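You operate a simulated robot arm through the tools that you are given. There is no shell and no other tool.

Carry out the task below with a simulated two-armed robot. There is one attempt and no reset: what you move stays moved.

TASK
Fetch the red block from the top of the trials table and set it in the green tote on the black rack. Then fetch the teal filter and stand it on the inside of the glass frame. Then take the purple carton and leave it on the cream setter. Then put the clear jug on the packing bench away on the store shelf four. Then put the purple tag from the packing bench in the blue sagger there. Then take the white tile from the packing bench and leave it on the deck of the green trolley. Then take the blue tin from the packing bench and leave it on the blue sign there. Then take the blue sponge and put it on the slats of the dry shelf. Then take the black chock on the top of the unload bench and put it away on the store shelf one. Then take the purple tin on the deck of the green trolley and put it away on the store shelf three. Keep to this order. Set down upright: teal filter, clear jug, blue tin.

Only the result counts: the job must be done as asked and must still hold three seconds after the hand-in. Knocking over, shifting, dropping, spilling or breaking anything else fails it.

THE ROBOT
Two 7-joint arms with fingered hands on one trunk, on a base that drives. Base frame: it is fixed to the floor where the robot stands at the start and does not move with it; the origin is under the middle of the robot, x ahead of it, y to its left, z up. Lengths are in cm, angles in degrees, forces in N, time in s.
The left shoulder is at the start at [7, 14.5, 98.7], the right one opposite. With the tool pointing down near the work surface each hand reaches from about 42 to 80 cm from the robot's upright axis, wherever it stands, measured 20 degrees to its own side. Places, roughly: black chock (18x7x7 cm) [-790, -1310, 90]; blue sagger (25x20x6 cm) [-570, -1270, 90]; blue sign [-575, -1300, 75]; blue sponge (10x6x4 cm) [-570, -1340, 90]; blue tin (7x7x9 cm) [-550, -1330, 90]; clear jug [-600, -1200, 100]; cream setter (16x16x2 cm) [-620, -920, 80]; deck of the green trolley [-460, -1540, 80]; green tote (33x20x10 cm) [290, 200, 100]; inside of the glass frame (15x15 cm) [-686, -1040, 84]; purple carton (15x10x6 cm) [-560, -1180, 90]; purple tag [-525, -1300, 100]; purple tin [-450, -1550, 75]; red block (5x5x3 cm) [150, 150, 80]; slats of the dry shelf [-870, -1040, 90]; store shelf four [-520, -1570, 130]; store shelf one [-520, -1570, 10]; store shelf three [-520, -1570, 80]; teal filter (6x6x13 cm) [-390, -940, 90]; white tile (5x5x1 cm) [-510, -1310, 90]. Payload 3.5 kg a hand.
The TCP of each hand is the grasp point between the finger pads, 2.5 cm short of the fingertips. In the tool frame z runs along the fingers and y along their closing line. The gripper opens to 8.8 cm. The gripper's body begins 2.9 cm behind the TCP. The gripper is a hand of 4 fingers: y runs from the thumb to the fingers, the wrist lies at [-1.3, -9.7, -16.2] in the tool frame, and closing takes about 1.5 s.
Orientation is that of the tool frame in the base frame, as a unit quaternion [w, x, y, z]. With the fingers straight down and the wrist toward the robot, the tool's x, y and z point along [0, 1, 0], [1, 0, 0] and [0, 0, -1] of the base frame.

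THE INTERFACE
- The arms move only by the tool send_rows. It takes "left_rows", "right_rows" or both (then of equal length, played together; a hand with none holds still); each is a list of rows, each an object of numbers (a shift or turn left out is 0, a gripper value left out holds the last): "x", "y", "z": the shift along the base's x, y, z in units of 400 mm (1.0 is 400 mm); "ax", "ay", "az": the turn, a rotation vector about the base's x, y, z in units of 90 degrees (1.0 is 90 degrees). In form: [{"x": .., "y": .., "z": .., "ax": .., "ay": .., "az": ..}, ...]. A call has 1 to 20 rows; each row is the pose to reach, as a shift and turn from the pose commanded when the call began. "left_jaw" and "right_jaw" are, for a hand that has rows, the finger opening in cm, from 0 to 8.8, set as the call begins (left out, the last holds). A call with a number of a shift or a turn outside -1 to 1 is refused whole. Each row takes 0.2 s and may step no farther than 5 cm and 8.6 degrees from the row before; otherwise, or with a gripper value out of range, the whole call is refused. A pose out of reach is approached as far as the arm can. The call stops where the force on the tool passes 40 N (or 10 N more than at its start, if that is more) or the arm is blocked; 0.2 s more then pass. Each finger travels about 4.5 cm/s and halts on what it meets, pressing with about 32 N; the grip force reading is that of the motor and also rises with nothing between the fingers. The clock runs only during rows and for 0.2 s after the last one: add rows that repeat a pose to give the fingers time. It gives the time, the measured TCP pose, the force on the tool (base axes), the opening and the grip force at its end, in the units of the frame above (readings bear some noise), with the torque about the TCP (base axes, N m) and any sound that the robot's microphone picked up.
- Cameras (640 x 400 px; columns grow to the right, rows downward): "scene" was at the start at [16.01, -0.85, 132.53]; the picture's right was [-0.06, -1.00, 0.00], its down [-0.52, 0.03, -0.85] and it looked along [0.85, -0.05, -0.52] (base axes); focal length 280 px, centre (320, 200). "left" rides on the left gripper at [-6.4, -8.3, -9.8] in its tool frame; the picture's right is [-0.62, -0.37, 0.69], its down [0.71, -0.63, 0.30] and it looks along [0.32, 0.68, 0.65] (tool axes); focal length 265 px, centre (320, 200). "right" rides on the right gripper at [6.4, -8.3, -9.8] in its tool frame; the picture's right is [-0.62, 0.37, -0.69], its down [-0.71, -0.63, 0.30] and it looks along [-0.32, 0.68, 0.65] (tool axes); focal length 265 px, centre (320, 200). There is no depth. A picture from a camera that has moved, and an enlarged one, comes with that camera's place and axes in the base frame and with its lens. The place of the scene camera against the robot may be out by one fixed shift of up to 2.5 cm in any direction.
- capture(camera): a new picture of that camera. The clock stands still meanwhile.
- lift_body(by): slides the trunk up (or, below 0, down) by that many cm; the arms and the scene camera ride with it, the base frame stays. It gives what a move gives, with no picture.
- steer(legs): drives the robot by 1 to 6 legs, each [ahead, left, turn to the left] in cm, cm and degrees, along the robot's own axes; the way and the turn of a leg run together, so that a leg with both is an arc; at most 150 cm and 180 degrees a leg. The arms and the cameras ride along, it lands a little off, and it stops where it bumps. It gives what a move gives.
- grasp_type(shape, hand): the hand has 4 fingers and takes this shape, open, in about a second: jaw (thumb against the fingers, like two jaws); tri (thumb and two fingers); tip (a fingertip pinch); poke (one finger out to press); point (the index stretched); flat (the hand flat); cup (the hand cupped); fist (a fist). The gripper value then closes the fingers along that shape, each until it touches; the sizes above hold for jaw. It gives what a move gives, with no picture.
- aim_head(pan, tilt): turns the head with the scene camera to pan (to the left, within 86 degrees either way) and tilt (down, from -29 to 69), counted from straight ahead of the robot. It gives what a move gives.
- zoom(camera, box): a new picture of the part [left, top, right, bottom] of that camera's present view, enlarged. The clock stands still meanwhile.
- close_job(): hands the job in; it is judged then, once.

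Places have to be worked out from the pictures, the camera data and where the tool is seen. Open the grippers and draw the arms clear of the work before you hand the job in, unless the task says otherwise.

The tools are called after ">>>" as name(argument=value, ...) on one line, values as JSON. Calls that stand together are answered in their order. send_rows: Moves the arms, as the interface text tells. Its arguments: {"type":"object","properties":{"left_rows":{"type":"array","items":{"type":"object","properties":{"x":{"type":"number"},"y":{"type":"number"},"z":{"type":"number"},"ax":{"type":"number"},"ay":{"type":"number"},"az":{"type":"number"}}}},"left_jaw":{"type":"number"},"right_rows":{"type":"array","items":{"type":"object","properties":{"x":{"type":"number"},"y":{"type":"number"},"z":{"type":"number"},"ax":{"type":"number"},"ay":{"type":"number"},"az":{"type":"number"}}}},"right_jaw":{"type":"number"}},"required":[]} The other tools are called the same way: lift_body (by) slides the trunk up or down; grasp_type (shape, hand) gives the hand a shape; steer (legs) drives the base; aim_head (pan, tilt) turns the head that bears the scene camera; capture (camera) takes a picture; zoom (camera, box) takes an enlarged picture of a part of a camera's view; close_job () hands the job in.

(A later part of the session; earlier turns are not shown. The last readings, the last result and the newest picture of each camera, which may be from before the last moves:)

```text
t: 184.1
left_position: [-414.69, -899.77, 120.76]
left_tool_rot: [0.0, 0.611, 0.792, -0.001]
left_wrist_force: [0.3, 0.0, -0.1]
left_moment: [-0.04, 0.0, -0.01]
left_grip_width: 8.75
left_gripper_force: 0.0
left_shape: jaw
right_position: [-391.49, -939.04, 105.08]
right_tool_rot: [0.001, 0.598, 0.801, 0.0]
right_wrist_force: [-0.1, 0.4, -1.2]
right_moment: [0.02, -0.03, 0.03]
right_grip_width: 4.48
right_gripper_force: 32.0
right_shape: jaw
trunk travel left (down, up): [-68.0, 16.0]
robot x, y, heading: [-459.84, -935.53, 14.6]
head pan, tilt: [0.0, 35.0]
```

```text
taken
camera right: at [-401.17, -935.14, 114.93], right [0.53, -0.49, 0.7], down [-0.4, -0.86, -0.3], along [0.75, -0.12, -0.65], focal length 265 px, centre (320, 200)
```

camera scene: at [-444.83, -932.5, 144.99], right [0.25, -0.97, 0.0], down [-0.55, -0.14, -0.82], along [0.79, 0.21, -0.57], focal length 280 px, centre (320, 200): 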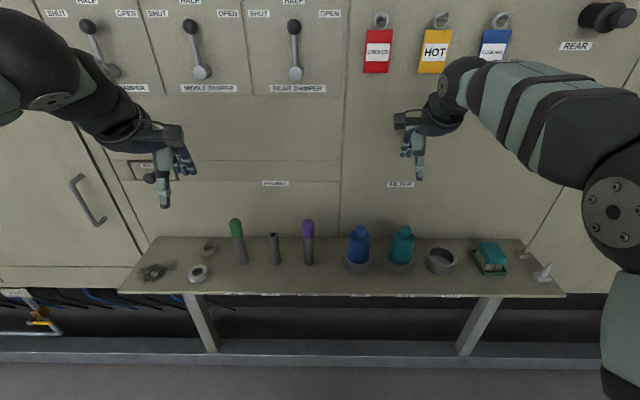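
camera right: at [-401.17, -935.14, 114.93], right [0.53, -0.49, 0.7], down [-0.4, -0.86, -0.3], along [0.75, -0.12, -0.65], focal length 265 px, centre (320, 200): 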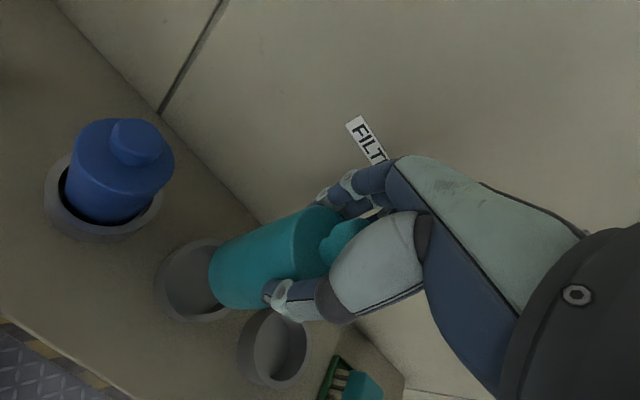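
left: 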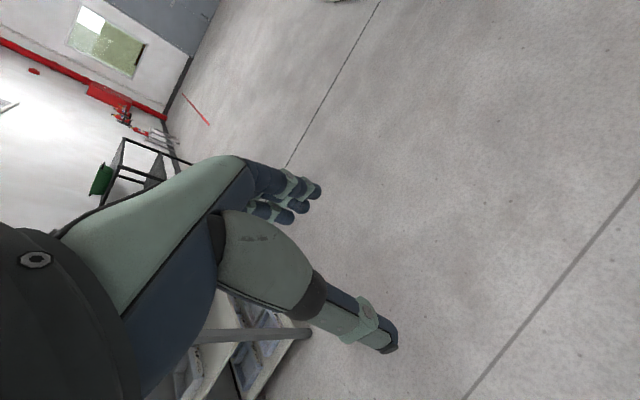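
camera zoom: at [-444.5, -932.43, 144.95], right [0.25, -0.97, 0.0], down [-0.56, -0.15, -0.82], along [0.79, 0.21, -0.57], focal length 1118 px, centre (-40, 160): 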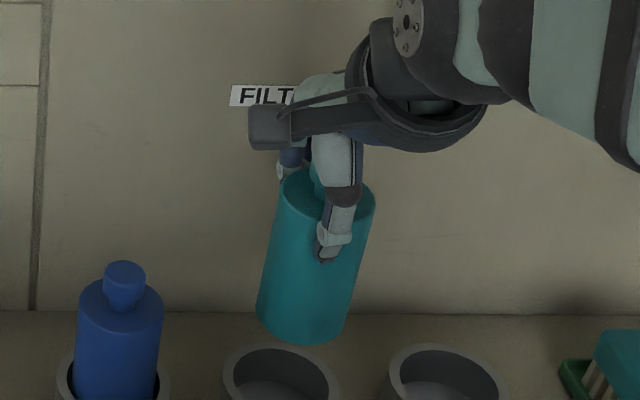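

The filter is out of its ring and hanging upright. I raise it, pull it back, back away from the kiln and turn around to look at the benches.

>>> send_rows(right_rows=[{"z": 0.1}, {"z": 0.2}, {"z": 0.3}, {"x": -0.09, "y": -0.03, "z": 0.34}, {"x": -0.19, "y": -0.06, "z": 0.36}, {"x": -0.28, "y": -0.1, "z": 0.36}, {"x": -0.28, "y": -0.1, "z": 0.36}])

>>> steer(legs=[[-45, 0, 0]])

>>> aim_head(pan=-80, tilt=15)

>>> capture(camera="scene")

```text
t: 185.7
left_position: [-414.46, -900.02, 120.57]
left_tool_rot: [0.0, 0.611, 0.792, 0.0]
left_wrist_force: [-0.2, 0.4, 0.4]
left_moment: [-0.01, -0.03, -0.02]
left_grip_width: 8.75
left_gripper_force: 0.0
left_shape: jaw
right_position: [-402.08, -942.78, 119.54]
right_tool_rot: [0.003, 0.599, 0.801, 0.001]
right_wrist_force: [-0.9, -0.5, -0.3]
right_moment: [0.0, -0.01, 0.0]
right_grip_width: 4.48
right_gripper_force: 31.9
right_shape: jaw
right hand out of reach, approached as far as the arm can: row 6
trunk travel left (down, up): [-68.0, 16.0]
robot x, y, heading: [-460.12, -935.62, 14.8]
head pan, tilt: [0.0, 35.0]
```

```text
t: 188.3
left_position: [-457.14, -910.97, 120.75]
left_tool_rot: [0.0, 0.613, 0.79, -0.001]
left_wrist_force: [-0.3, -0.3, 0.5]
left_moment: [-0.04, -0.03, -0.02]
left_grip_width: 8.77
left_gripper_force: 0.0
left_shape: jaw
right_position: [-444.79, -954.11, 119.64]
right_tool_rot: [0.002, 0.601, 0.799, 0.001]
right_wrist_force: [0.1, -0.4, -1.0]
right_moment: [0.01, 0.01, 0.01]
right_grip_width: 4.45
right_gripper_force: 31.4
right_shape: jaw
trunk travel left (down, up): [-68.0, 16.0]
robot x, y, heading: [-502.64, -946.62, 14.4]
head pan, tilt: [0.0, 35.0]
```

```text
t: 189.9
left_position: [-457.25, -911.0, 120.72]
left_tool_rot: [-0.001, 0.613, 0.79, 0.0]
left_wrist_force: [-0.2, -0.2, 0.1]
left_moment: [-0.02, 0.03, -0.01]
left_grip_width: 8.75
left_gripper_force: 0.1
left_shape: jaw
right_position: [-444.92, -953.98, 119.54]
right_tool_rot: [0.002, 0.601, 0.799, 0.001]
right_wrist_force: [0.7, -0.4, -1.3]
right_moment: [0.02, 0.02, 0.04]
right_grip_width: 4.48
right_gripper_force: 32.2
right_shape: jaw
trunk travel left (down, up): [-68.0, 16.0]
robot x, y, heading: [-502.53, -946.37, 14.2]
head pan, tilt: [-80.0, 15.0]
```

```text
taken
camera scene: at [-491.84, -954.25, 148.16], right [-0.91, -0.41, 0.0], down [-0.11, 0.24, -0.97], along [0.4, -0.88, -0.26], focal length 280 px, centre (320, 200)
```

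scene: 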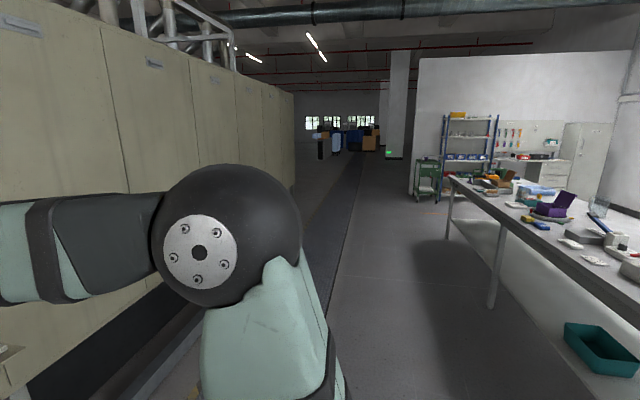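

Benches are to the west. I turn right to face them, keeping clear.

>>> steer(legs=[[8, 0, 0], [0, 0, -130]])

>>> aim_head(pan=-30, tilt=22)

>>> capture(camera="scene")

>>> aim_head(pan=30, tilt=18)

>>> capture(camera="scene")

```text
t: 196.2
left_position: [-493.31, -1002.32, 120.66]
left_tool_rot: [0.0, 0.981, -0.192, 0.0]
left_wrist_force: [-0.1, 0.2, -0.6]
left_moment: [0.02, 0.03, 0.01]
left_grip_width: 8.78
left_gripper_force: 0.0
left_shape: jaw
right_position: [-535.15, -986.65, 119.68]
right_tool_rot: [0.002, 0.984, -0.178, -0.001]
right_wrist_force: [-0.2, 0.1, -2.0]
right_moment: [-0.05, -0.03, -0.03]
right_grip_width: 4.41
right_gripper_force: 31.5
right_shape: jaw
trunk travel left (down, up): [-68.0, 16.0]
robot x, y, heading: [-494.66, -944.72, -112.3]
head pan, tilt: [-80.0, 15.0]
```

```text
t: 197.4
left_position: [-493.35, -1002.29, 120.71]
left_tool_rot: [-0.001, 0.981, -0.193, -0.001]
left_wrist_force: [-0.1, -0.4, -0.4]
left_moment: [0.0, 0.0, 0.0]
left_grip_width: 8.75
left_gripper_force: 0.1
left_shape: jaw
right_position: [-535.27, -986.62, 119.53]
right_tool_rot: [0.003, 0.984, -0.179, -0.001]
right_wrist_force: [0.5, -0.2, -1.6]
right_moment: [0.01, -0.01, 0.03]
right_grip_width: 4.38
right_gripper_force: 31.9
right_shape: jaw
trunk travel left (down, up): [-68.0, 16.0]
robot x, y, heading: [-494.81, -945.06, -112.0]
head pan, tilt: [-30.0, 22.0]
```

```text
taken
camera scene: at [-502.09, -955.36, 147.02], right [-0.61, 0.79, 0.0], down [0.3, 0.23, -0.93], along [-0.73, -0.57, -0.37], focal length 280 px, centre (320, 200)
```

scene: 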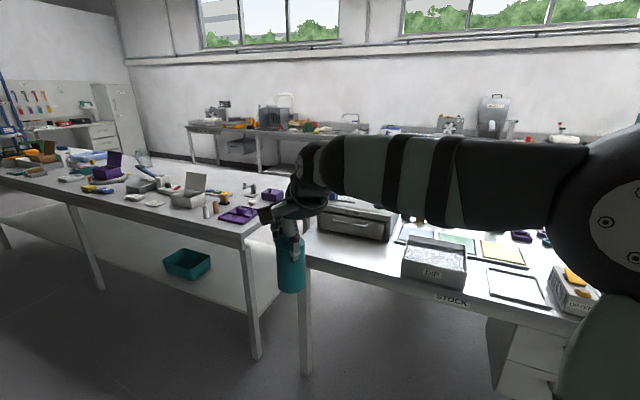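

```text
t: 198.7
left_position: [-493.27, -1002.27, 120.72]
left_tool_rot: [-0.001, 0.981, -0.192, 0.001]
left_wrist_force: [-0.2, 0.3, -0.2]
left_moment: [0.0, 0.02, 0.02]
left_grip_width: 8.75
left_gripper_force: 0.1
left_shape: jaw
right_position: [-535.18, -986.63, 119.68]
right_tool_rot: [0.002, 0.984, -0.178, -0.001]
right_wrist_force: [0.2, 0.8, -1.3]
right_moment: [0.0, 0.0, 0.0]
right_grip_width: 4.41
right_gripper_force: 32.1
right_shape: jaw
trunk travel left (down, up): [-68.0, 16.0]
robot x, y, heading: [-494.97, -944.77, -112.4]
head pan, tilt: [30.0, 18.0]
```

```text
taken
camera scene: at [-493.49, -958.93, 147.67], right [-0.99, -0.13, 0.0], down [-0.04, 0.31, -0.95], along [0.13, -0.94, -0.31], focal length 280 px, centre (320, 200)
```

scene: 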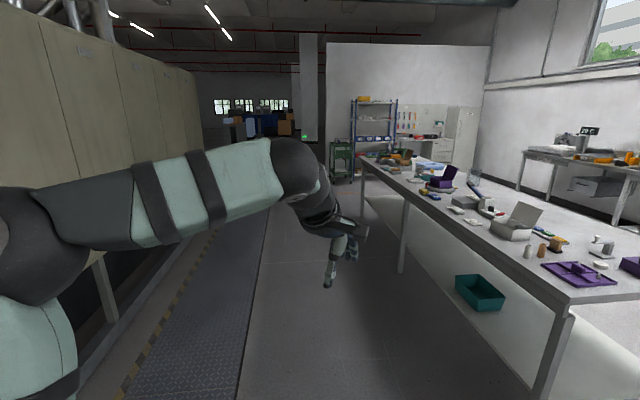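

Two benches: "STOCK" ahead-right and the packing bench to the left. I turn to face the stock bench squarely, with the hand short of its edge.

>>> steer(legs=[[0, 0, -54]])

>>> aim_head(pan=0, tilt=25)

>>> capture(camera="scene")

>>> zoom(camera="scene", box=[160, 100, 480, 300])

```text
t: 201.5
left_position: [-540.74, -979.8, 120.66]
left_tool_rot: [0.0, 0.786, -0.618, 0.001]
left_wrist_force: [-0.4, 0.1, 0.4]
left_moment: [0.01, 0.01, 0.01]
left_grip_width: 8.76
left_gripper_force: 0.1
left_shape: jaw
right_position: [-552.56, -936.52, 119.58]
right_tool_rot: [0.001, 0.795, -0.606, -0.003]
right_wrist_force: [-0.9, -0.6, -1.0]
right_moment: [0.0, 0.04, -0.01]
right_grip_width: 4.4
right_gripper_force: 32.1
right_shape: jaw
trunk travel left (down, up): [-68.0, 16.0]
robot x, y, heading: [-494.92, -944.69, -166.6]
head pan, tilt: [30.0, 18.0]
```

```text
t: 202.4
left_position: [-540.68, -979.72, 120.75]
left_tool_rot: [0.0, 0.787, -0.618, 0.0]
left_wrist_force: [-0.1, 0.6, -0.4]
left_moment: [0.01, 0.01, 0.01]
left_grip_width: 8.76
left_gripper_force: 0.1
left_shape: jaw
right_position: [-552.47, -936.45, 119.59]
right_tool_rot: [0.002, 0.796, -0.606, -0.003]
right_wrist_force: [-0.4, -0.2, -1.8]
right_moment: [-0.02, -0.01, -0.01]
right_grip_width: 4.41
right_gripper_force: 31.8
right_shape: jaw
trunk travel left (down, up): [-68.0, 16.0]
robot x, y, heading: [-494.82, -944.72, -166.3]
head pan, tilt: [0.0, 25.0]
```

```text
taken
camera scene: at [-506.68, -948.39, 146.54], right [-0.24, 0.97, 0.0], down [0.41, 0.1, -0.91], along [-0.88, -0.21, -0.42], focal length 280 px, centre (320, 200)
```

scene: 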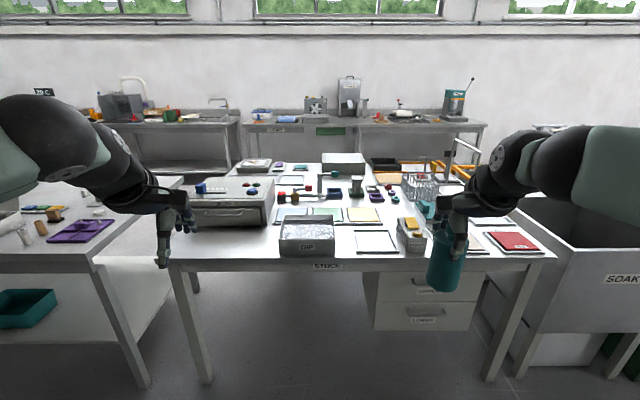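

```text
2.00 times, centred on (320, 200) of scene
camera zoom: at [-506.68, -948.39, 146.54], right [-0.24, 0.97, 0.0], down [0.41, 0.1, -0.91], along [-0.88, -0.21, -0.42], focal length 559 px, centre (320, 200)
```

zoom: 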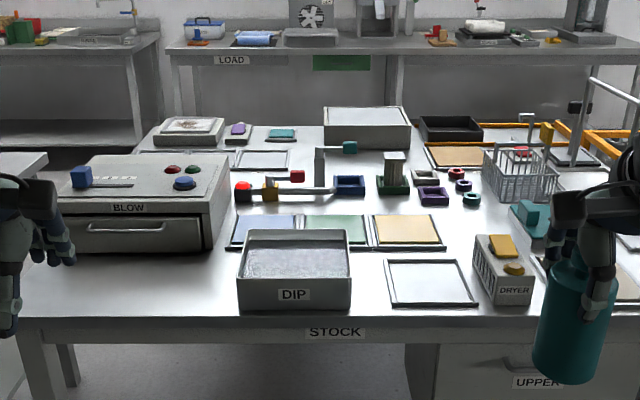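

I zoom in on the far-left part of the stock bench, where the glass frame is expected.

>>> zoom(camera="scene", box=[220, 140, 340, 215])

>>> zoom(camera="scene", box=[330, 140, 550, 277])

```text
5.33 times, centred on (280, 178) of scene
camera zoom: at [-506.68, -948.39, 146.54], right [-0.24, 0.97, 0.0], down [0.41, 0.1, -0.91], along [-0.88, -0.21, -0.42], focal length 1491 px, centre (533, 320)
```

zoom: 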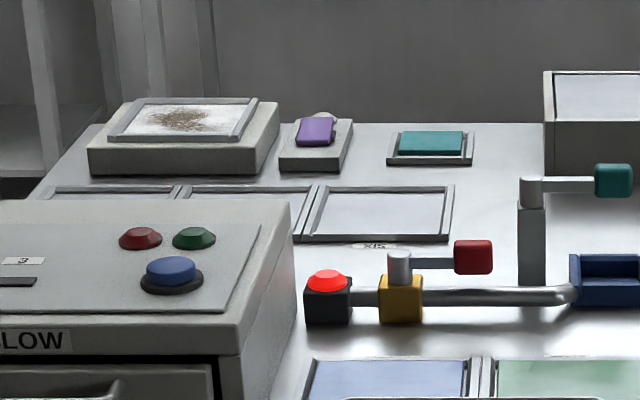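

```text
2.91 times, centred on (440, 208) of scene
camera zoom: at [-506.68, -948.39, 146.54], right [-0.24, 0.97, 0.0], down [0.41, 0.1, -0.91], along [-0.88, -0.21, -0.42], focal length 813 px, centre (-29, 175)
```

zoom: 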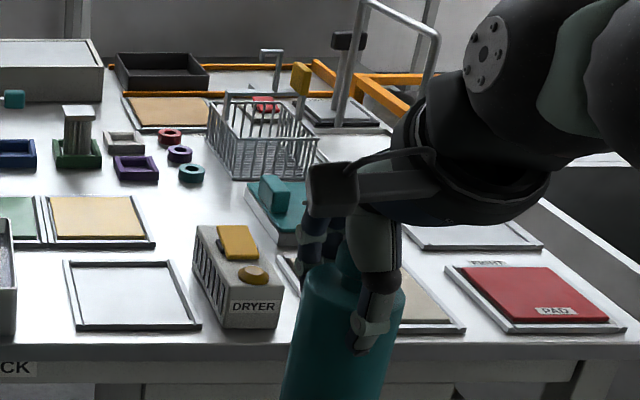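

The tray at the rear-left corner of the stock bench matches (−686,−1040,84); it can only be reached from the rear aisle. I route south along the packing bench's front and around its far end.

>>> steer(legs=[[0, 0, 90], [150, 5, 0], [150, 5, 0], [110, 0, 0]])

>>> aim_head(pan=-25, tilt=18)

>>> capture(camera="scene")

>>> aim_head(pan=20, tilt=18)

>>> capture(camera="scene")

```text
refused: leg 2 is longer than a leg can be; nothing moved
```

```text
t: 203.3
left_position: [-540.69, -979.7, 120.71]
left_tool_rot: [0.001, 0.787, -0.617, 0.0]
left_wrist_force: [1.0, 0.6, 0.3]
left_moment: [0.02, 0.02, -0.02]
left_grip_width: 8.76
left_gripper_force: 0.0
left_shape: jaw
right_position: [-552.51, -936.57, 119.79]
right_tool_rot: [0.001, 0.795, -0.606, -0.003]
right_wrist_force: [0.4, -0.2, -0.5]
right_moment: [0.0, -0.01, -0.01]
right_grip_width: 4.39
right_gripper_force: 32.0
right_shape: jaw
trunk travel left (down, up): [-68.0, 16.0]
robot x, y, heading: [-494.9, -944.81, -166.5]
head pan, tilt: [-25.0, 18.0]
```

```text
taken
camera scene: at [-506.88, -944.38, 147.67], right [0.2, 0.98, 0.0], down [0.3, -0.06, -0.95], along [-0.93, 0.19, -0.31], focal length 280 px, centre (320, 200)
```

scene: 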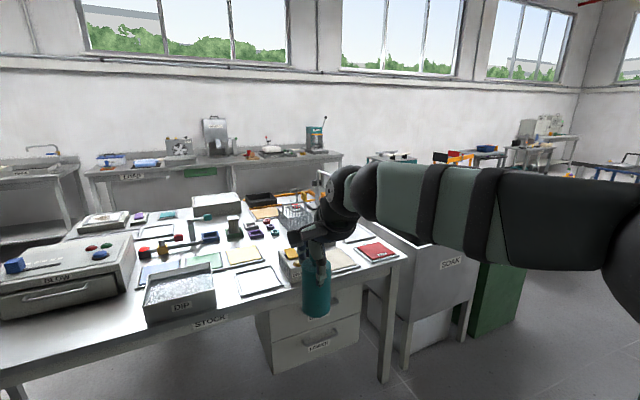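

```text
t: 204.4
left_position: [-540.74, -979.65, 120.77]
left_tool_rot: [0.0, 0.787, -0.617, 0.0]
left_wrist_force: [0.0, -0.3, 0.5]
left_moment: [0.02, 0.01, 0.02]
left_grip_width: 8.76
left_gripper_force: 0.0
left_shape: jaw
right_position: [-552.52, -936.54, 119.58]
right_tool_rot: [0.001, 0.795, -0.606, -0.002]
right_wrist_force: [0.1, -1.2, -0.6]
right_moment: [0.0, 0.0, 0.02]
right_grip_width: 4.38
right_gripper_force: 32.2
right_shape: jaw
trunk travel left (down, up): [-68.0, 16.0]
robot x, y, heading: [-494.88, -944.56, -166.3]
head pan, tilt: [20.0, 18.0]
```

```text
taken
camera scene: at [-505.51, -951.36, 147.67], right [-0.55, 0.83, 0.0], down [0.26, 0.17, -0.95], along [-0.79, -0.53, -0.31], focal length 280 px, centre (320, 200)
```

scene: 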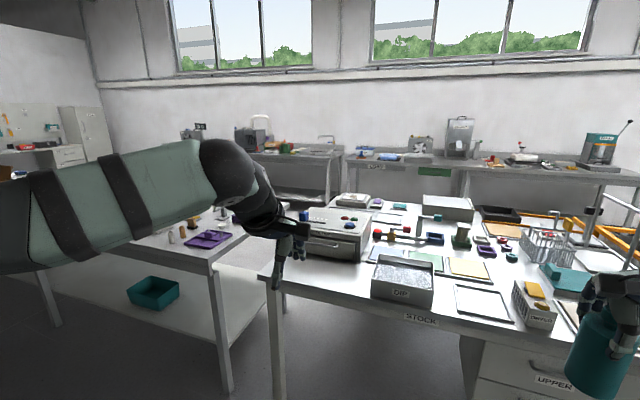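

A leg was slightly too long again; I resend with 145 cm legs.

>>> steer(legs=[[0, 0, 90], [145, 5, 0], [145, 5, 0], [110, 0, 0]])

>>> aim_head(pan=-30, tilt=18)

>>> capture(camera="scene")

>>> aim_head(pan=15, tilt=18)

>>> capture(camera="scene")

```text
t: 227.3
left_position: [-376.58, -1380.23, 120.79]
left_tool_rot: [0.0, 0.996, 0.092, 0.001]
left_wrist_force: [0.4, -0.2, -1.1]
left_moment: [0.02, 0.01, 0.0]
left_grip_width: 8.76
left_gripper_force: 0.1
left_shape: jaw
right_position: [-420.28, -1389.78, 119.57]
right_tool_rot: [0.002, 0.994, 0.107, 0.0]
right_wrist_force: [0.0, 0.0, -1.1]
right_moment: [-0.01, -0.01, 0.0]
right_grip_width: 4.34
right_gripper_force: 32.4
right_shape: jaw
trunk travel left (down, up): [-68.0, 16.0]
robot x, y, heading: [-409.22, -1332.69, -79.4]
head pan, tilt: [20.0, 18.0]
```

```text
t: 228.5
left_position: [-376.59, -1380.23, 120.78]
left_tool_rot: [0.0, 0.996, 0.093, 0.001]
left_wrist_force: [-0.1, 0.4, -0.2]
left_moment: [0.01, 0.02, -0.02]
left_grip_width: 8.76
left_gripper_force: 0.1
left_shape: jaw
right_position: [-420.3, -1389.72, 119.52]
right_tool_rot: [0.002, 0.994, 0.107, -0.001]
right_wrist_force: [-0.8, -1.0, -1.1]
right_moment: [0.02, -0.01, 0.02]
right_grip_width: 4.35
right_gripper_force: 31.7
right_shape: jaw
trunk travel left (down, up): [-68.0, 16.0]
robot x, y, heading: [-409.04, -1332.56, -79.3]
head pan, tilt: [-30.0, 18.0]
```

```text
taken
camera scene: at [-409.25, -1346.73, 147.67], right [-0.94, 0.33, 0.0], down [0.1, 0.29, -0.95], along [-0.32, -0.9, -0.31], focal length 280 px, centre (320, 200)
```

scene: 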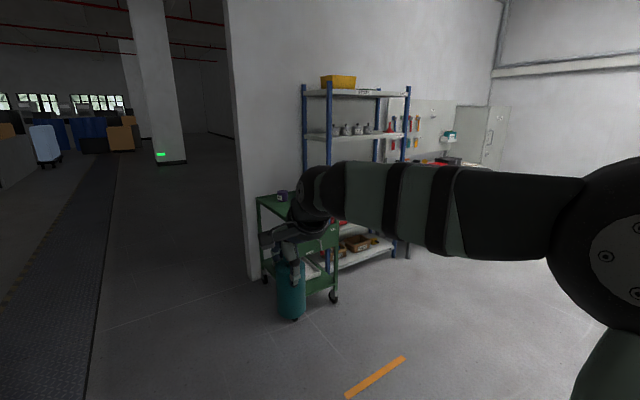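

```text
t: 229.6
left_position: [-376.52, -1380.34, 120.72]
left_tool_rot: [0.0, 0.996, 0.092, 0.0]
left_wrist_force: [0.4, -0.1, 1.1]
left_moment: [-0.01, -0.05, -0.02]
left_grip_width: 8.73
left_gripper_force: 0.1
left_shape: jaw
right_position: [-420.26, -1389.64, 119.63]
right_tool_rot: [0.003, 0.994, 0.107, -0.001]
right_wrist_force: [0.1, -0.4, -0.5]
right_moment: [0.01, -0.02, 0.0]
right_grip_width: 4.38
right_gripper_force: 31.5
right_shape: jaw
trunk travel left (down, up): [-68.0, 16.0]
robot x, y, heading: [-409.4, -1333.07, -79.4]
head pan, tilt: [15.0, 18.0]
```

```text
taken
camera scene: at [-402.14, -1346.35, 147.67], right [-0.9, -0.43, 0.0], down [-0.13, 0.28, -0.95], along [0.41, -0.86, -0.31], focal length 280 px, centre (320, 200)
```

scene: 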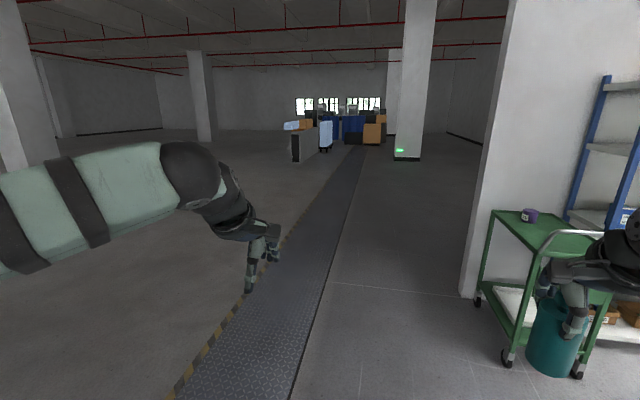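

The gap between the packing bench end and the trolley/shelf is open. I continue past the bench end and turn west.

>>> steer(legs=[[80, 0, 0], [0, 0, -87], [140, 0, 0]])

>>> aim_head(pan=0, tilt=18)

>>> capture(camera="scene")

>>> aim_head(pan=-50, tilt=18)

>>> capture(camera="scene")

```text
t: 244.0
left_position: [-571.01, -1488.19, 120.61]
left_tool_rot: [0.0, 0.806, -0.592, 0.0]
left_wrist_force: [-0.5, 0.9, 0.3]
left_moment: [-0.01, 0.0, -0.01]
left_grip_width: 8.76
left_gripper_force: 0.0
left_shape: jaw
right_position: [-585.48, -1445.89, 119.58]
right_tool_rot: [0.001, 0.815, -0.579, -0.001]
right_wrist_force: [0.8, -0.2, -1.8]
right_moment: [0.01, -0.05, -0.03]
right_grip_width: 4.29
right_gripper_force: 32.2
right_shape: jaw
trunk travel left (down, up): [-68.0, 16.0]
robot x, y, heading: [-527.43, -1450.31, -162.7]
head pan, tilt: [15.0, 18.0]
```

```text
t: 244.8
left_position: [-571.02, -1488.13, 120.79]
left_tool_rot: [0.0, 0.806, -0.592, 0.001]
left_wrist_force: [0.1, 0.2, -0.4]
left_moment: [0.05, -0.02, 0.01]
left_grip_width: 8.73
left_gripper_force: 0.0
left_shape: jaw
right_position: [-585.58, -1445.86, 119.58]
right_tool_rot: [0.001, 0.814, -0.58, -0.001]
right_wrist_force: [-0.3, -0.3, -0.9]
right_moment: [0.0, 0.0, -0.01]
right_grip_width: 4.29
right_gripper_force: 31.6
right_shape: jaw
trunk travel left (down, up): [-68.0, 16.0]
robot x, y, heading: [-527.18, -1450.01, -162.4]
head pan, tilt: [0.0, 18.0]
```

```text
taken
camera scene: at [-539.22, -1454.86, 147.67], right [-0.3, 0.95, 0.0], down [0.3, 0.09, -0.95], along [-0.91, -0.28, -0.31], focal length 280 px, centre (320, 200)
```

scene: 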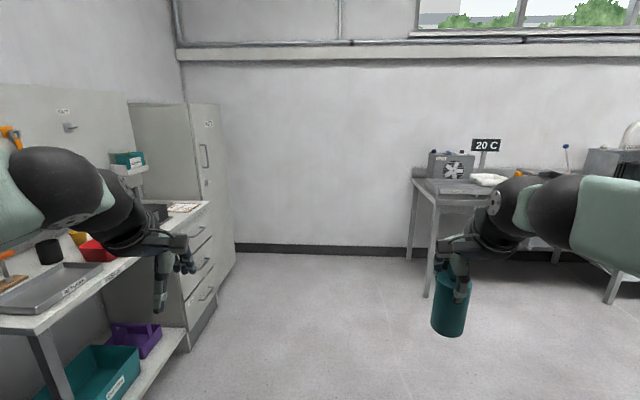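

```text
t: 245.9
left_position: [-570.99, -1488.21, 120.72]
left_tool_rot: [0.0, 0.806, -0.591, 0.001]
left_wrist_force: [-0.3, 0.3, -0.9]
left_moment: [0.0, -0.01, -0.01]
left_grip_width: 8.74
left_gripper_force: 0.2
left_shape: jaw
right_position: [-585.45, -1445.87, 119.72]
right_tool_rot: [0.001, 0.815, -0.58, -0.002]
right_wrist_force: [-0.1, 0.2, -1.1]
right_moment: [0.0, -0.01, -0.03]
right_grip_width: 4.31
right_gripper_force: 31.8
right_shape: jaw
trunk travel left (down, up): [-68.0, 16.0]
robot x, y, heading: [-527.42, -1450.16, -162.7]
head pan, tilt: [-50.0, 18.0]
```

```text
taken
camera scene: at [-538.18, -1447.04, 147.67], right [0.54, 0.84, 0.0], down [0.26, -0.17, -0.95], along [-0.8, 0.51, -0.31], focal length 280 px, centre (320, 200)
```

scene: 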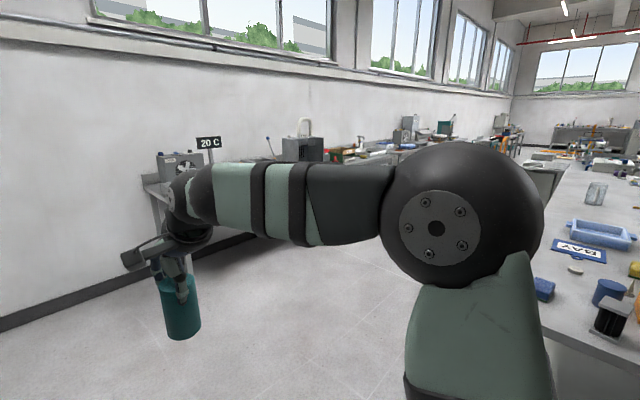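

The rear aisle between packing bench and unload bench is open (~165 cm wide). I go west past the bench end, then turn north.

>>> steer(legs=[[138, -31, 0], [0, 0, -93]])

>>> aim_head(pan=0, tilt=18)

>>> capture(camera="scene")

```text
t: 256.8
left_position: [-706.43, -1416.38, 120.72]
left_tool_rot: [-0.001, -0.145, 0.989, 0.0]
left_wrist_force: [0.5, -1.0, 0.2]
left_moment: [-0.01, 0.01, 0.0]
left_grip_width: 8.77
left_gripper_force: 0.1
left_shape: jaw
right_position: [-664.06, -1402.64, 119.58]
right_tool_rot: [0.0, -0.159, 0.987, 0.003]
right_wrist_force: [-0.3, 0.9, -1.1]
right_moment: [0.02, -0.01, 0.01]
right_grip_width: 4.25
right_gripper_force: 32.1
right_shape: jaw
trunk travel left (down, up): [-68.0, 16.0]
robot x, y, heading: [-669.25, -1460.55, 106.7]
head pan, tilt: [-50.0, 18.0]
```

```text
t: 258.0
left_position: [-706.42, -1416.46, 120.67]
left_tool_rot: [0.0, -0.145, 0.99, 0.0]
left_wrist_force: [0.0, 0.1, 0.4]
left_moment: [0.0, 0.02, -0.02]
left_grip_width: 8.77
left_gripper_force: 0.1
left_shape: jaw
right_position: [-664.01, -1402.42, 119.52]
right_tool_rot: [0.001, -0.159, 0.987, 0.002]
right_wrist_force: [0.1, -0.1, -1.4]
right_moment: [0.0, 0.01, 0.01]
right_grip_width: 4.27
right_gripper_force: 31.9
right_shape: jaw
trunk travel left (down, up): [-68.0, 16.0]
robot x, y, heading: [-668.6, -1460.42, 106.5]
head pan, tilt: [0.0, 18.0]
```

```text
taken
camera scene: at [-671.26, -1446.96, 147.67], right [0.96, 0.28, 0.0], down [0.09, -0.3, -0.95], along [-0.27, 0.91, -0.31], focal length 280 px, centre (320, 200)
```

scene: 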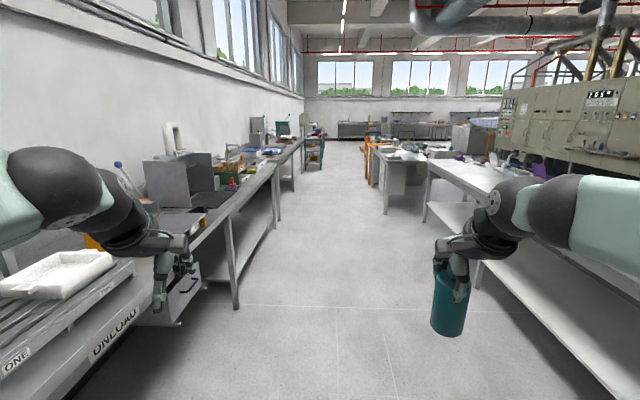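

The aisle is clear. The grip width crept from 4.48 to 4.27 cm, so I check the filter in the hand camera.

>>> capture(camera="right")

```text
taken
camera right: at [-667.45, -1412.45, 129.42], right [0.47, 0.54, 0.7], down [0.88, -0.37, -0.31], along [0.09, 0.75, -0.65], focal length 265 px, centre (320, 200)
```

right: 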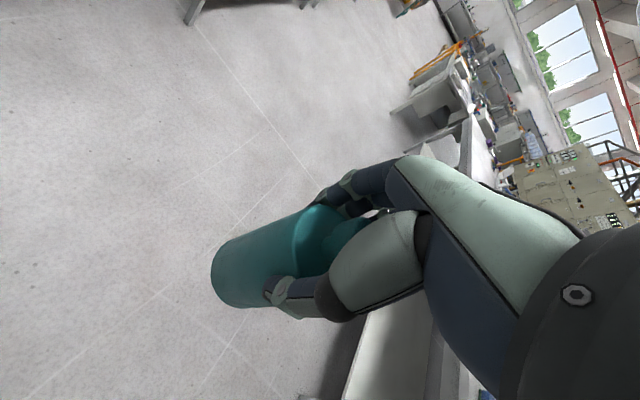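

The filter hasn't moved noticeably. I drive up the rear aisle to beside the stock bench's rear-left corner and turn to face it.

>>> steer(legs=[[135, -9, 0], [135, -9, 0], [134, -9, 0]])

>>> aim_head(pan=-70, tilt=25)

>>> capture(camera="scene")

```text
t: 277.4
left_position: [-800.68, -1024.33, 120.88]
left_tool_rot: [0.0, -0.146, 0.989, 0.0]
left_wrist_force: [0.3, 0.3, -0.4]
left_moment: [-0.01, -0.03, 0.0]
left_grip_width: 8.74
left_gripper_force: 0.0
left_shape: jaw
right_position: [-758.41, -1010.3, 119.56]
right_tool_rot: [0.0, -0.161, 0.987, 0.004]
right_wrist_force: [-0.2, -0.7, -1.9]
right_moment: [0.02, 0.03, -0.01]
right_grip_width: 4.28
right_gripper_force: 31.8
right_shape: jaw
trunk travel left (down, up): [-68.0, 16.0]
robot x, y, heading: [-763.23, -1068.32, 106.8]
head pan, tilt: [0.0, 18.0]
```

```text
t: 278.8
left_position: [-800.63, -1024.36, 120.66]
left_tool_rot: [0.0, -0.146, 0.989, 0.0]
left_wrist_force: [-0.8, 0.7, 0.1]
left_moment: [0.01, 0.0, 0.02]
left_grip_width: 8.75
left_gripper_force: 0.1
left_shape: jaw
right_position: [-758.33, -1010.31, 119.58]
right_tool_rot: [0.001, -0.161, 0.987, 0.001]
right_wrist_force: [0.0, 0.3, -1.1]
right_moment: [0.0, 0.01, 0.0]
right_grip_width: 4.26
right_gripper_force: 32.3
right_shape: jaw
trunk travel left (down, up): [-68.0, 16.0]
robot x, y, heading: [-763.45, -1068.21, 107.0]
head pan, tilt: [-70.0, 25.0]
```

```text
taken
camera scene: at [-755.31, -1058.16, 146.54], right [0.6, -0.8, 0.0], down [-0.34, -0.25, -0.91], along [0.73, 0.54, -0.42], focal length 280 px, centre (320, 200)
```

scene: 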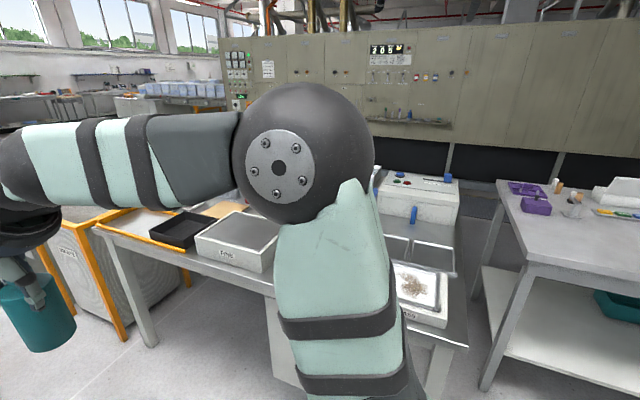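

I turn right to face the bench.

>>> steer(legs=[[0, 0, -92]])

>>> aim_head(pan=0, tilt=35)

>>> capture(camera="scene")

>>> capture(camera="right")

```text
t: 283.1
left_position: [-718.38, -1031.85, 120.64]
left_tool_rot: [-0.001, 0.608, 0.794, 0.0]
left_wrist_force: [0.2, 0.0, -0.2]
left_moment: [0.0, 0.04, -0.01]
left_grip_width: 8.74
left_gripper_force: 0.0
left_shape: jaw
right_position: [-705.43, -1074.84, 119.6]
right_tool_rot: [0.001, 0.596, 0.803, 0.001]
right_wrist_force: [0.1, 0.1, -1.0]
right_moment: [0.06, -0.03, -0.03]
right_grip_width: 4.23
right_gripper_force: 32.1
right_shape: jaw
trunk travel left (down, up): [-68.0, 16.0]
robot x, y, heading: [-763.28, -1067.94, 15.3]
head pan, tilt: [-70.0, 25.0]
```

```text
t: 284.5
left_position: [-718.43, -1031.97, 120.68]
left_tool_rot: [0.0, 0.607, 0.794, 0.0]
left_wrist_force: [-0.5, -0.4, 0.2]
left_moment: [-0.02, -0.01, 0.02]
left_grip_width: 8.75
left_gripper_force: 0.0
left_shape: jaw
right_position: [-705.56, -1074.75, 119.57]
right_tool_rot: [0.002, 0.597, 0.802, 0.001]
right_wrist_force: [0.0, 1.1, -0.9]
right_moment: [-0.01, 0.04, -0.03]
right_grip_width: 4.22
right_gripper_force: 32.0
right_shape: jaw
trunk travel left (down, up): [-68.0, 16.0]
robot x, y, heading: [-763.26, -1068.05, 15.2]
head pan, tilt: [0.0, 35.0]
```

```text
taken
camera scene: at [-747.86, -1064.9, 144.96], right [0.26, -0.97, 0.0], down [-0.55, -0.15, -0.82], along [0.79, 0.21, -0.57], focal length 280 px, centre (320, 200)
```

scene: 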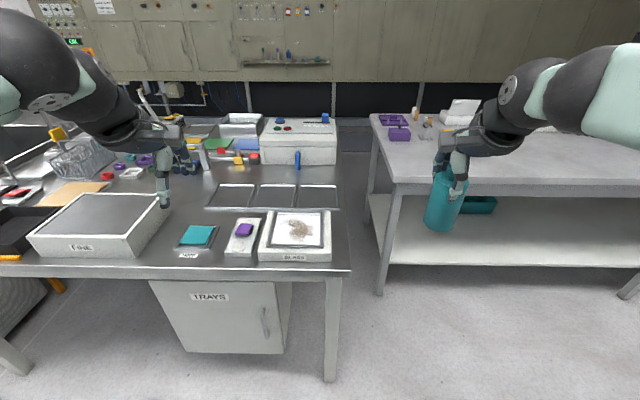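

```text
taken
camera right: at [-715.29, -1071.06, 129.42], right [0.53, -0.49, 0.7], down [-0.39, -0.87, -0.31], along [0.75, -0.11, -0.65], focal length 265 px, centre (320, 200)
```

right: 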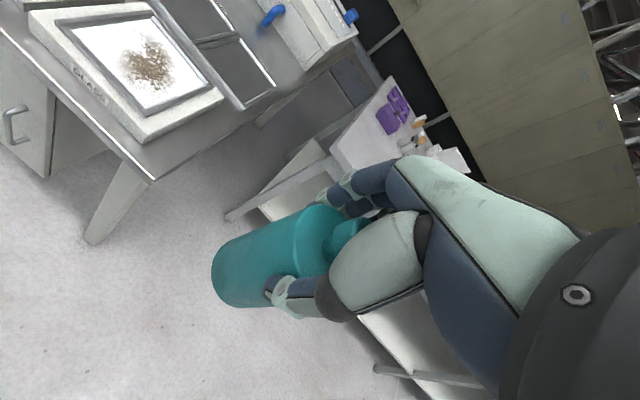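

The tray is labelled "GLASS"; its framed inside is at (−686, −1039.5). I move so the right hand comes over it.

>>> steer(legs=[[16, 27, 0]])

>>> capture(camera="right")

>>> capture(camera="scene")

```text
t: 286.6
left_position: [-709.59, -1002.2, 120.78]
left_tool_rot: [0.0, 0.608, 0.794, 0.001]
left_wrist_force: [-0.2, 0.0, -0.7]
left_moment: [0.0, 0.0, 0.01]
left_grip_width: 8.78
left_gripper_force: 0.1
left_shape: jaw
right_position: [-696.78, -1045.13, 119.54]
right_tool_rot: [0.002, 0.597, 0.803, 0.002]
right_wrist_force: [-0.3, -1.0, -0.7]
right_moment: [0.01, 0.0, 0.0]
right_grip_width: 4.2
right_gripper_force: 32.3
right_shape: jaw
trunk travel left (down, up): [-68.0, 16.0]
robot x, y, heading: [-754.88, -1038.09, 15.1]
head pan, tilt: [0.0, 35.0]
```

```text
taken
camera right: at [-706.56, -1041.31, 129.44], right [0.53, -0.49, 0.69], down [-0.4, -0.87, -0.31], along [0.75, -0.11, -0.65], focal length 265 px, centre (320, 200)
```

right: 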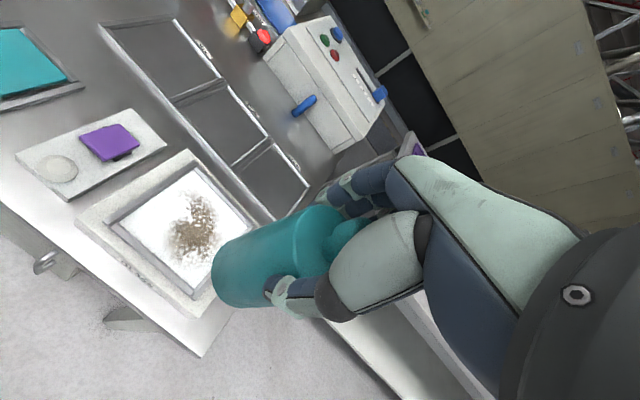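

```text
taken
camera scene: at [-739.13, -1035.08, 144.97], right [0.26, -0.97, 0.0], down [-0.55, -0.15, -0.82], along [0.79, 0.21, -0.57], focal length 280 px, centre (320, 200)
```

scene: 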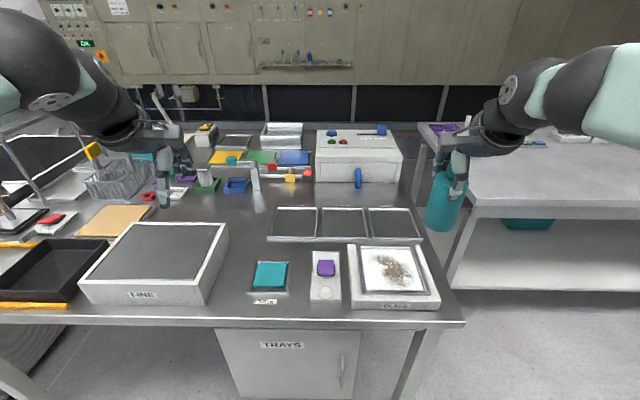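

The frame's inner centre is (−686.3, −1039.5), floor z≈84. I move over it and descend to leave about 1.5 cm under the filter.

>>> send_rows(right_rows=[{"x": 0.09, "y": 0.05}, {"x": 0.18, "y": 0.1}, {"x": 0.262, "y": 0.14, "z": -0.05}, {"x": 0.262, "y": 0.14, "z": -0.15}, {"x": 0.262, "y": 0.14, "z": -0.25}, {"x": 0.262, "y": 0.14, "z": -0.35}, {"x": 0.262, "y": 0.14, "z": -0.45}, {"x": 0.262, "y": 0.14, "z": -0.53}, {"x": 0.262, "y": 0.14, "z": -0.57}, {"x": 0.262, "y": 0.14, "z": -0.57}])

>>> capture(camera="right")

>>> zoom(camera="scene", box=[310, 180, 470, 310])

```text
t: 288.8
left_position: [-709.48, -1002.05, 120.74]
left_tool_rot: [0.001, 0.608, 0.794, 0.001]
left_wrist_force: [0.7, -0.3, -0.3]
left_moment: [0.03, -0.01, 0.02]
left_grip_width: 8.74
left_gripper_force: 0.0
left_shape: jaw
right_position: [-686.22, -1039.43, 96.93]
right_tool_rot: [0.002, 0.596, 0.803, 0.001]
right_wrist_force: [-0.1, -0.2, -2.2]
right_moment: [0.01, -0.01, -0.01]
right_grip_width: 4.25
right_gripper_force: 31.7
right_shape: jaw
trunk travel left (down, up): [-68.0, 16.0]
robot x, y, heading: [-754.24, -1038.47, 15.0]
head pan, tilt: [0.0, 35.0]
```

```text
taken
camera right: at [-695.99, -1035.68, 106.72], right [0.53, -0.49, 0.7], down [-0.4, -0.87, -0.31], along [0.75, -0.11, -0.65], focal length 265 px, centre (320, 200)
```

right: 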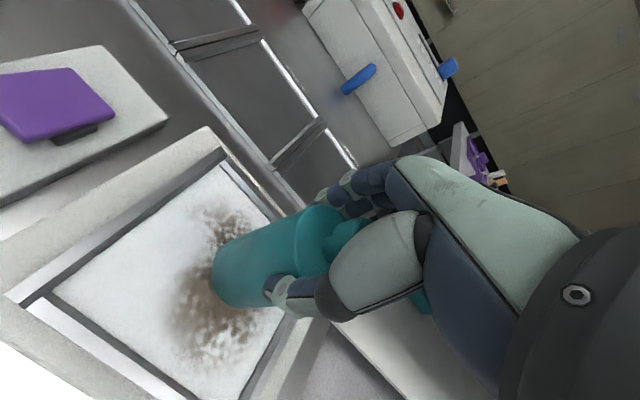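

```text
3.08 times, centred on (390, 245) of scene
camera zoom: at [-739.11, -1034.93, 144.96], right [0.26, -0.97, 0.0], down [-0.55, -0.15, -0.82], along [0.79, 0.21, -0.57], focal length 860 px, centre (105, 62)
```

zoom: 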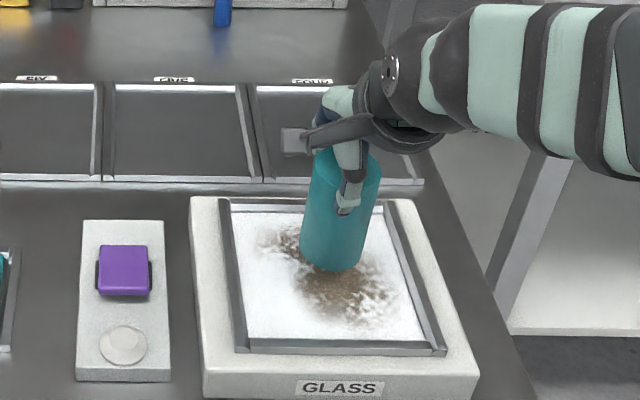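

The filter is over the middle of the frame. I lower slowly until contact.

>>> send_rows(right_rows=[{"z": -0.02}, {"z": -0.035}, {"z": -0.045}, {"z": -0.055}, {"z": -0.062}, {"z": -0.062}])

>>> zoom(camera="scene", box=[310, 180, 470, 310])

```text
t: 290.2
left_position: [-709.51, -1002.07, 120.76]
left_tool_rot: [0.0, 0.608, 0.794, 0.001]
left_wrist_force: [1.1, 0.2, 0.1]
left_moment: [-0.01, 0.01, 0.0]
left_grip_width: 8.76
left_gripper_force: 0.0
left_shape: jaw
right_position: [-686.25, -1039.32, 94.3]
right_tool_rot: [0.002, 0.596, 0.803, 0.001]
right_wrist_force: [-0.3, -1.0, -0.8]
right_moment: [0.01, -0.01, -0.02]
right_grip_width: 4.2
right_gripper_force: 32.3
right_shape: jaw
trunk travel left (down, up): [-68.0, 16.0]
robot x, y, heading: [-754.33, -1038.08, 14.9]
head pan, tilt: [0.0, 35.0]
```

```text
3.08 times, centred on (390, 245) of scene
camera zoom: at [-739.08, -1034.92, 144.96], right [0.26, -0.97, 0.0], down [-0.55, -0.15, -0.82], along [0.79, 0.21, -0.57], focal length 860 px, centre (105, 62)
```

zoom: 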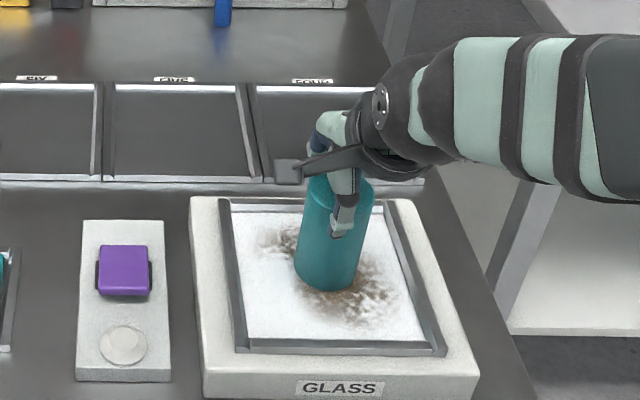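

No contact yet at z 94.3. I keep lowering in small steps.

>>> send_rows(right_rows=[{"z": -0.008}, {"z": -0.016}, {"z": -0.024}, {"z": -0.032}, {"z": -0.032}])

```text
t: 291.4
left_position: [-710.19, -1002.15, 120.99]
left_tool_rot: [0.002, 0.608, 0.794, 0.002]
left_wrist_force: [0.4, 0.8, 0.1]
left_moment: [-0.02, 0.0, -0.02]
left_grip_width: 8.77
left_gripper_force: 0.1
left_shape: jaw
right_position: [-686.27, -1039.25, 93.98]
right_tool_rot: [0.008, 0.596, 0.803, 0.009]
right_wrist_force: [3.7, -1.8, 34.4]
right_moment: [-0.08, -0.13, -0.01]
right_grip_width: 4.4
right_gripper_force: 32.4
right_shape: jaw
trunk travel left (down, up): [-68.0, 16.0]
robot x, y, heading: [-754.54, -1038.08, 15.2]
head pan, tilt: [0.0, 35.0]
```

Contact: 34 N upward. I relax the press by raising the command ~0.9 cm, then open the fingers.

>>> send_rows(right_rows=[{"z": 0.012}, {"z": 0.024}, {"z": 0.024}])

```text
t: 292.2
left_position: [-709.61, -1002.07, 120.83]
left_tool_rot: [0.001, 0.609, 0.793, 0.0]
left_wrist_force: [-0.3, -0.8, 0.5]
left_moment: [0.03, -0.01, 0.01]
left_grip_width: 8.73
left_gripper_force: 0.0
left_shape: jaw
right_position: [-686.35, -1039.28, 94.02]
right_tool_rot: [0.002, 0.596, 0.803, 0.002]
right_wrist_force: [2.9, -0.1, 13.5]
right_moment: [-0.01, -0.15, -0.02]
right_grip_width: 4.4
right_gripper_force: 32.3
right_shape: jaw
trunk travel left (down, up): [-68.0, 16.0]
robot x, y, heading: [-754.45, -1038.21, 15.0]
head pan, tilt: [0.0, 35.0]
```

>>> send_rows(right_rows=[{"z": 0.005}, {"z": 0.005}, {"z": 0.005}, {"z": 0.005}, {"z": 0.005}, {"z": 0.005}, {"z": 0.005}], right_jaw=8.6)

>>> zoom(camera="scene", box=[310, 180, 470, 310])

>>> capture(camera="right")

```text
t: 293.8
left_position: [-709.51, -1002.13, 120.66]
left_tool_rot: [0.0, 0.608, 0.794, -0.001]
left_wrist_force: [0.7, 0.6, -0.3]
left_moment: [-0.02, 0.0, 0.02]
left_grip_width: 8.77
left_gripper_force: 0.1
left_shape: jaw
right_position: [-686.21, -1039.26, 94.23]
right_tool_rot: [0.002, 0.596, 0.803, 0.002]
right_wrist_force: [-0.6, 0.7, 0.4]
right_moment: [-0.02, 0.02, -0.06]
right_grip_width: 8.54
right_gripper_force: 0.0
right_shape: jaw
trunk travel left (down, up): [-68.0, 16.0]
robot x, y, heading: [-754.3, -1038.22, 15.2]
head pan, tilt: [0.0, 35.0]
```

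```text
3.08 times, centred on (390, 245) of scene
camera zoom: at [-739.08, -1034.92, 144.96], right [0.26, -0.97, 0.0], down [-0.55, -0.15, -0.82], along [0.79, 0.21, -0.57], focal length 860 px, centre (105, 62)
```

zoom: 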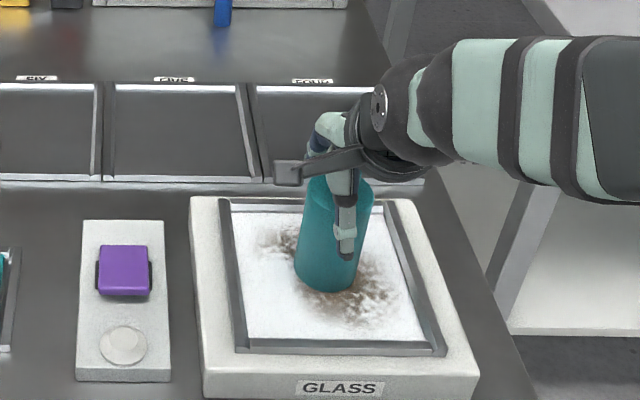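

```text
taken
camera right: at [-696.02, -1035.51, 104.08], right [0.53, -0.49, 0.7], down [-0.4, -0.87, -0.31], along [0.75, -0.11, -0.65], focal length 265 px, centre (320, 200)
```

right: 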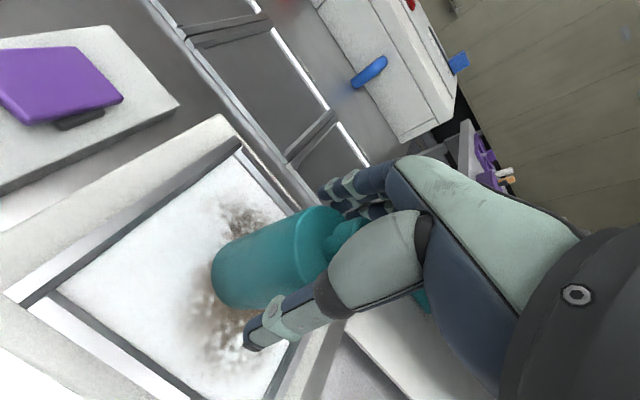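

Released, standing upright. I raise the hand straight up.

>>> send_rows(right_rows=[{"z": 0.02}, {"z": 0.05}, {"z": 0.1}, {"z": 0.18}, {"z": 0.28}, {"z": 0.38}, {"z": 0.48}, {"z": 0.6}, {"z": 0.6}])

>>> capture(camera="scene")

>>> zoom(camera="scene", box=[310, 180, 470, 310])

```text
t: 295.8
left_position: [-709.43, -1002.02, 120.74]
left_tool_rot: [0.0, 0.607, 0.794, 0.0]
left_wrist_force: [0.2, 0.2, 0.4]
left_moment: [-0.03, 0.04, 0.03]
left_grip_width: 8.77
left_gripper_force: 0.0
left_shape: jaw
right_position: [-685.99, -1039.5, 118.19]
right_tool_rot: [0.002, 0.596, 0.803, 0.0]
right_wrist_force: [0.2, 0.4, 0.1]
right_moment: [-0.01, 0.03, 0.01]
right_grip_width: 8.57
right_gripper_force: 0.0
right_shape: jaw
trunk travel left (down, up): [-68.0, 16.0]
robot x, y, heading: [-754.44, -1038.56, 15.0]
head pan, tilt: [0.0, 35.0]
```

```text
taken
camera scene: at [-739.05, -1034.92, 144.96], right [0.26, -0.97, 0.0], down [-0.55, -0.15, -0.82], along [0.79, 0.21, -0.57], focal length 280 px, centre (320, 200)
```

scene: 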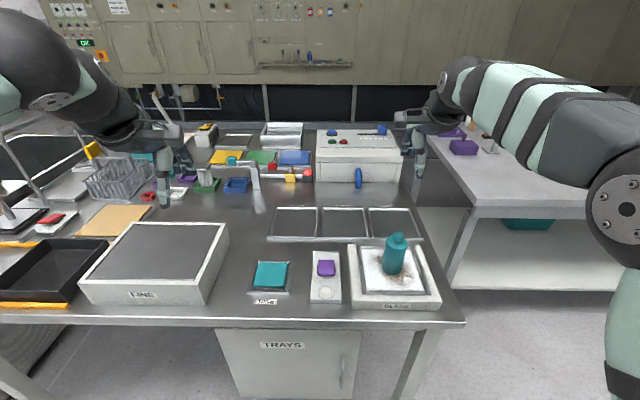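

```text
3.08 times, centred on (390, 245) of scene
camera zoom: at [-739.05, -1034.92, 144.96], right [0.26, -0.97, 0.0], down [-0.55, -0.15, -0.82], along [0.79, 0.21, -0.57], focal length 860 px, centre (105, 62)
```

zoom: 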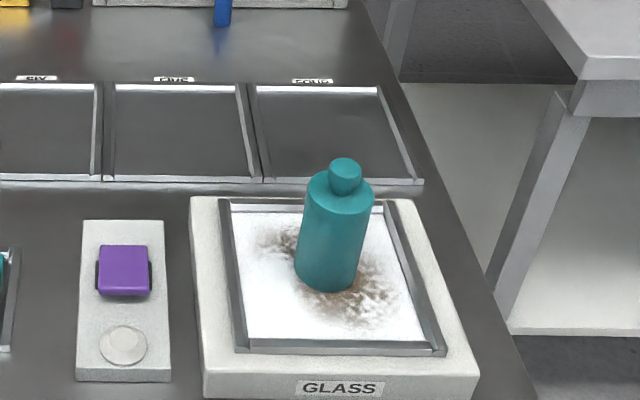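

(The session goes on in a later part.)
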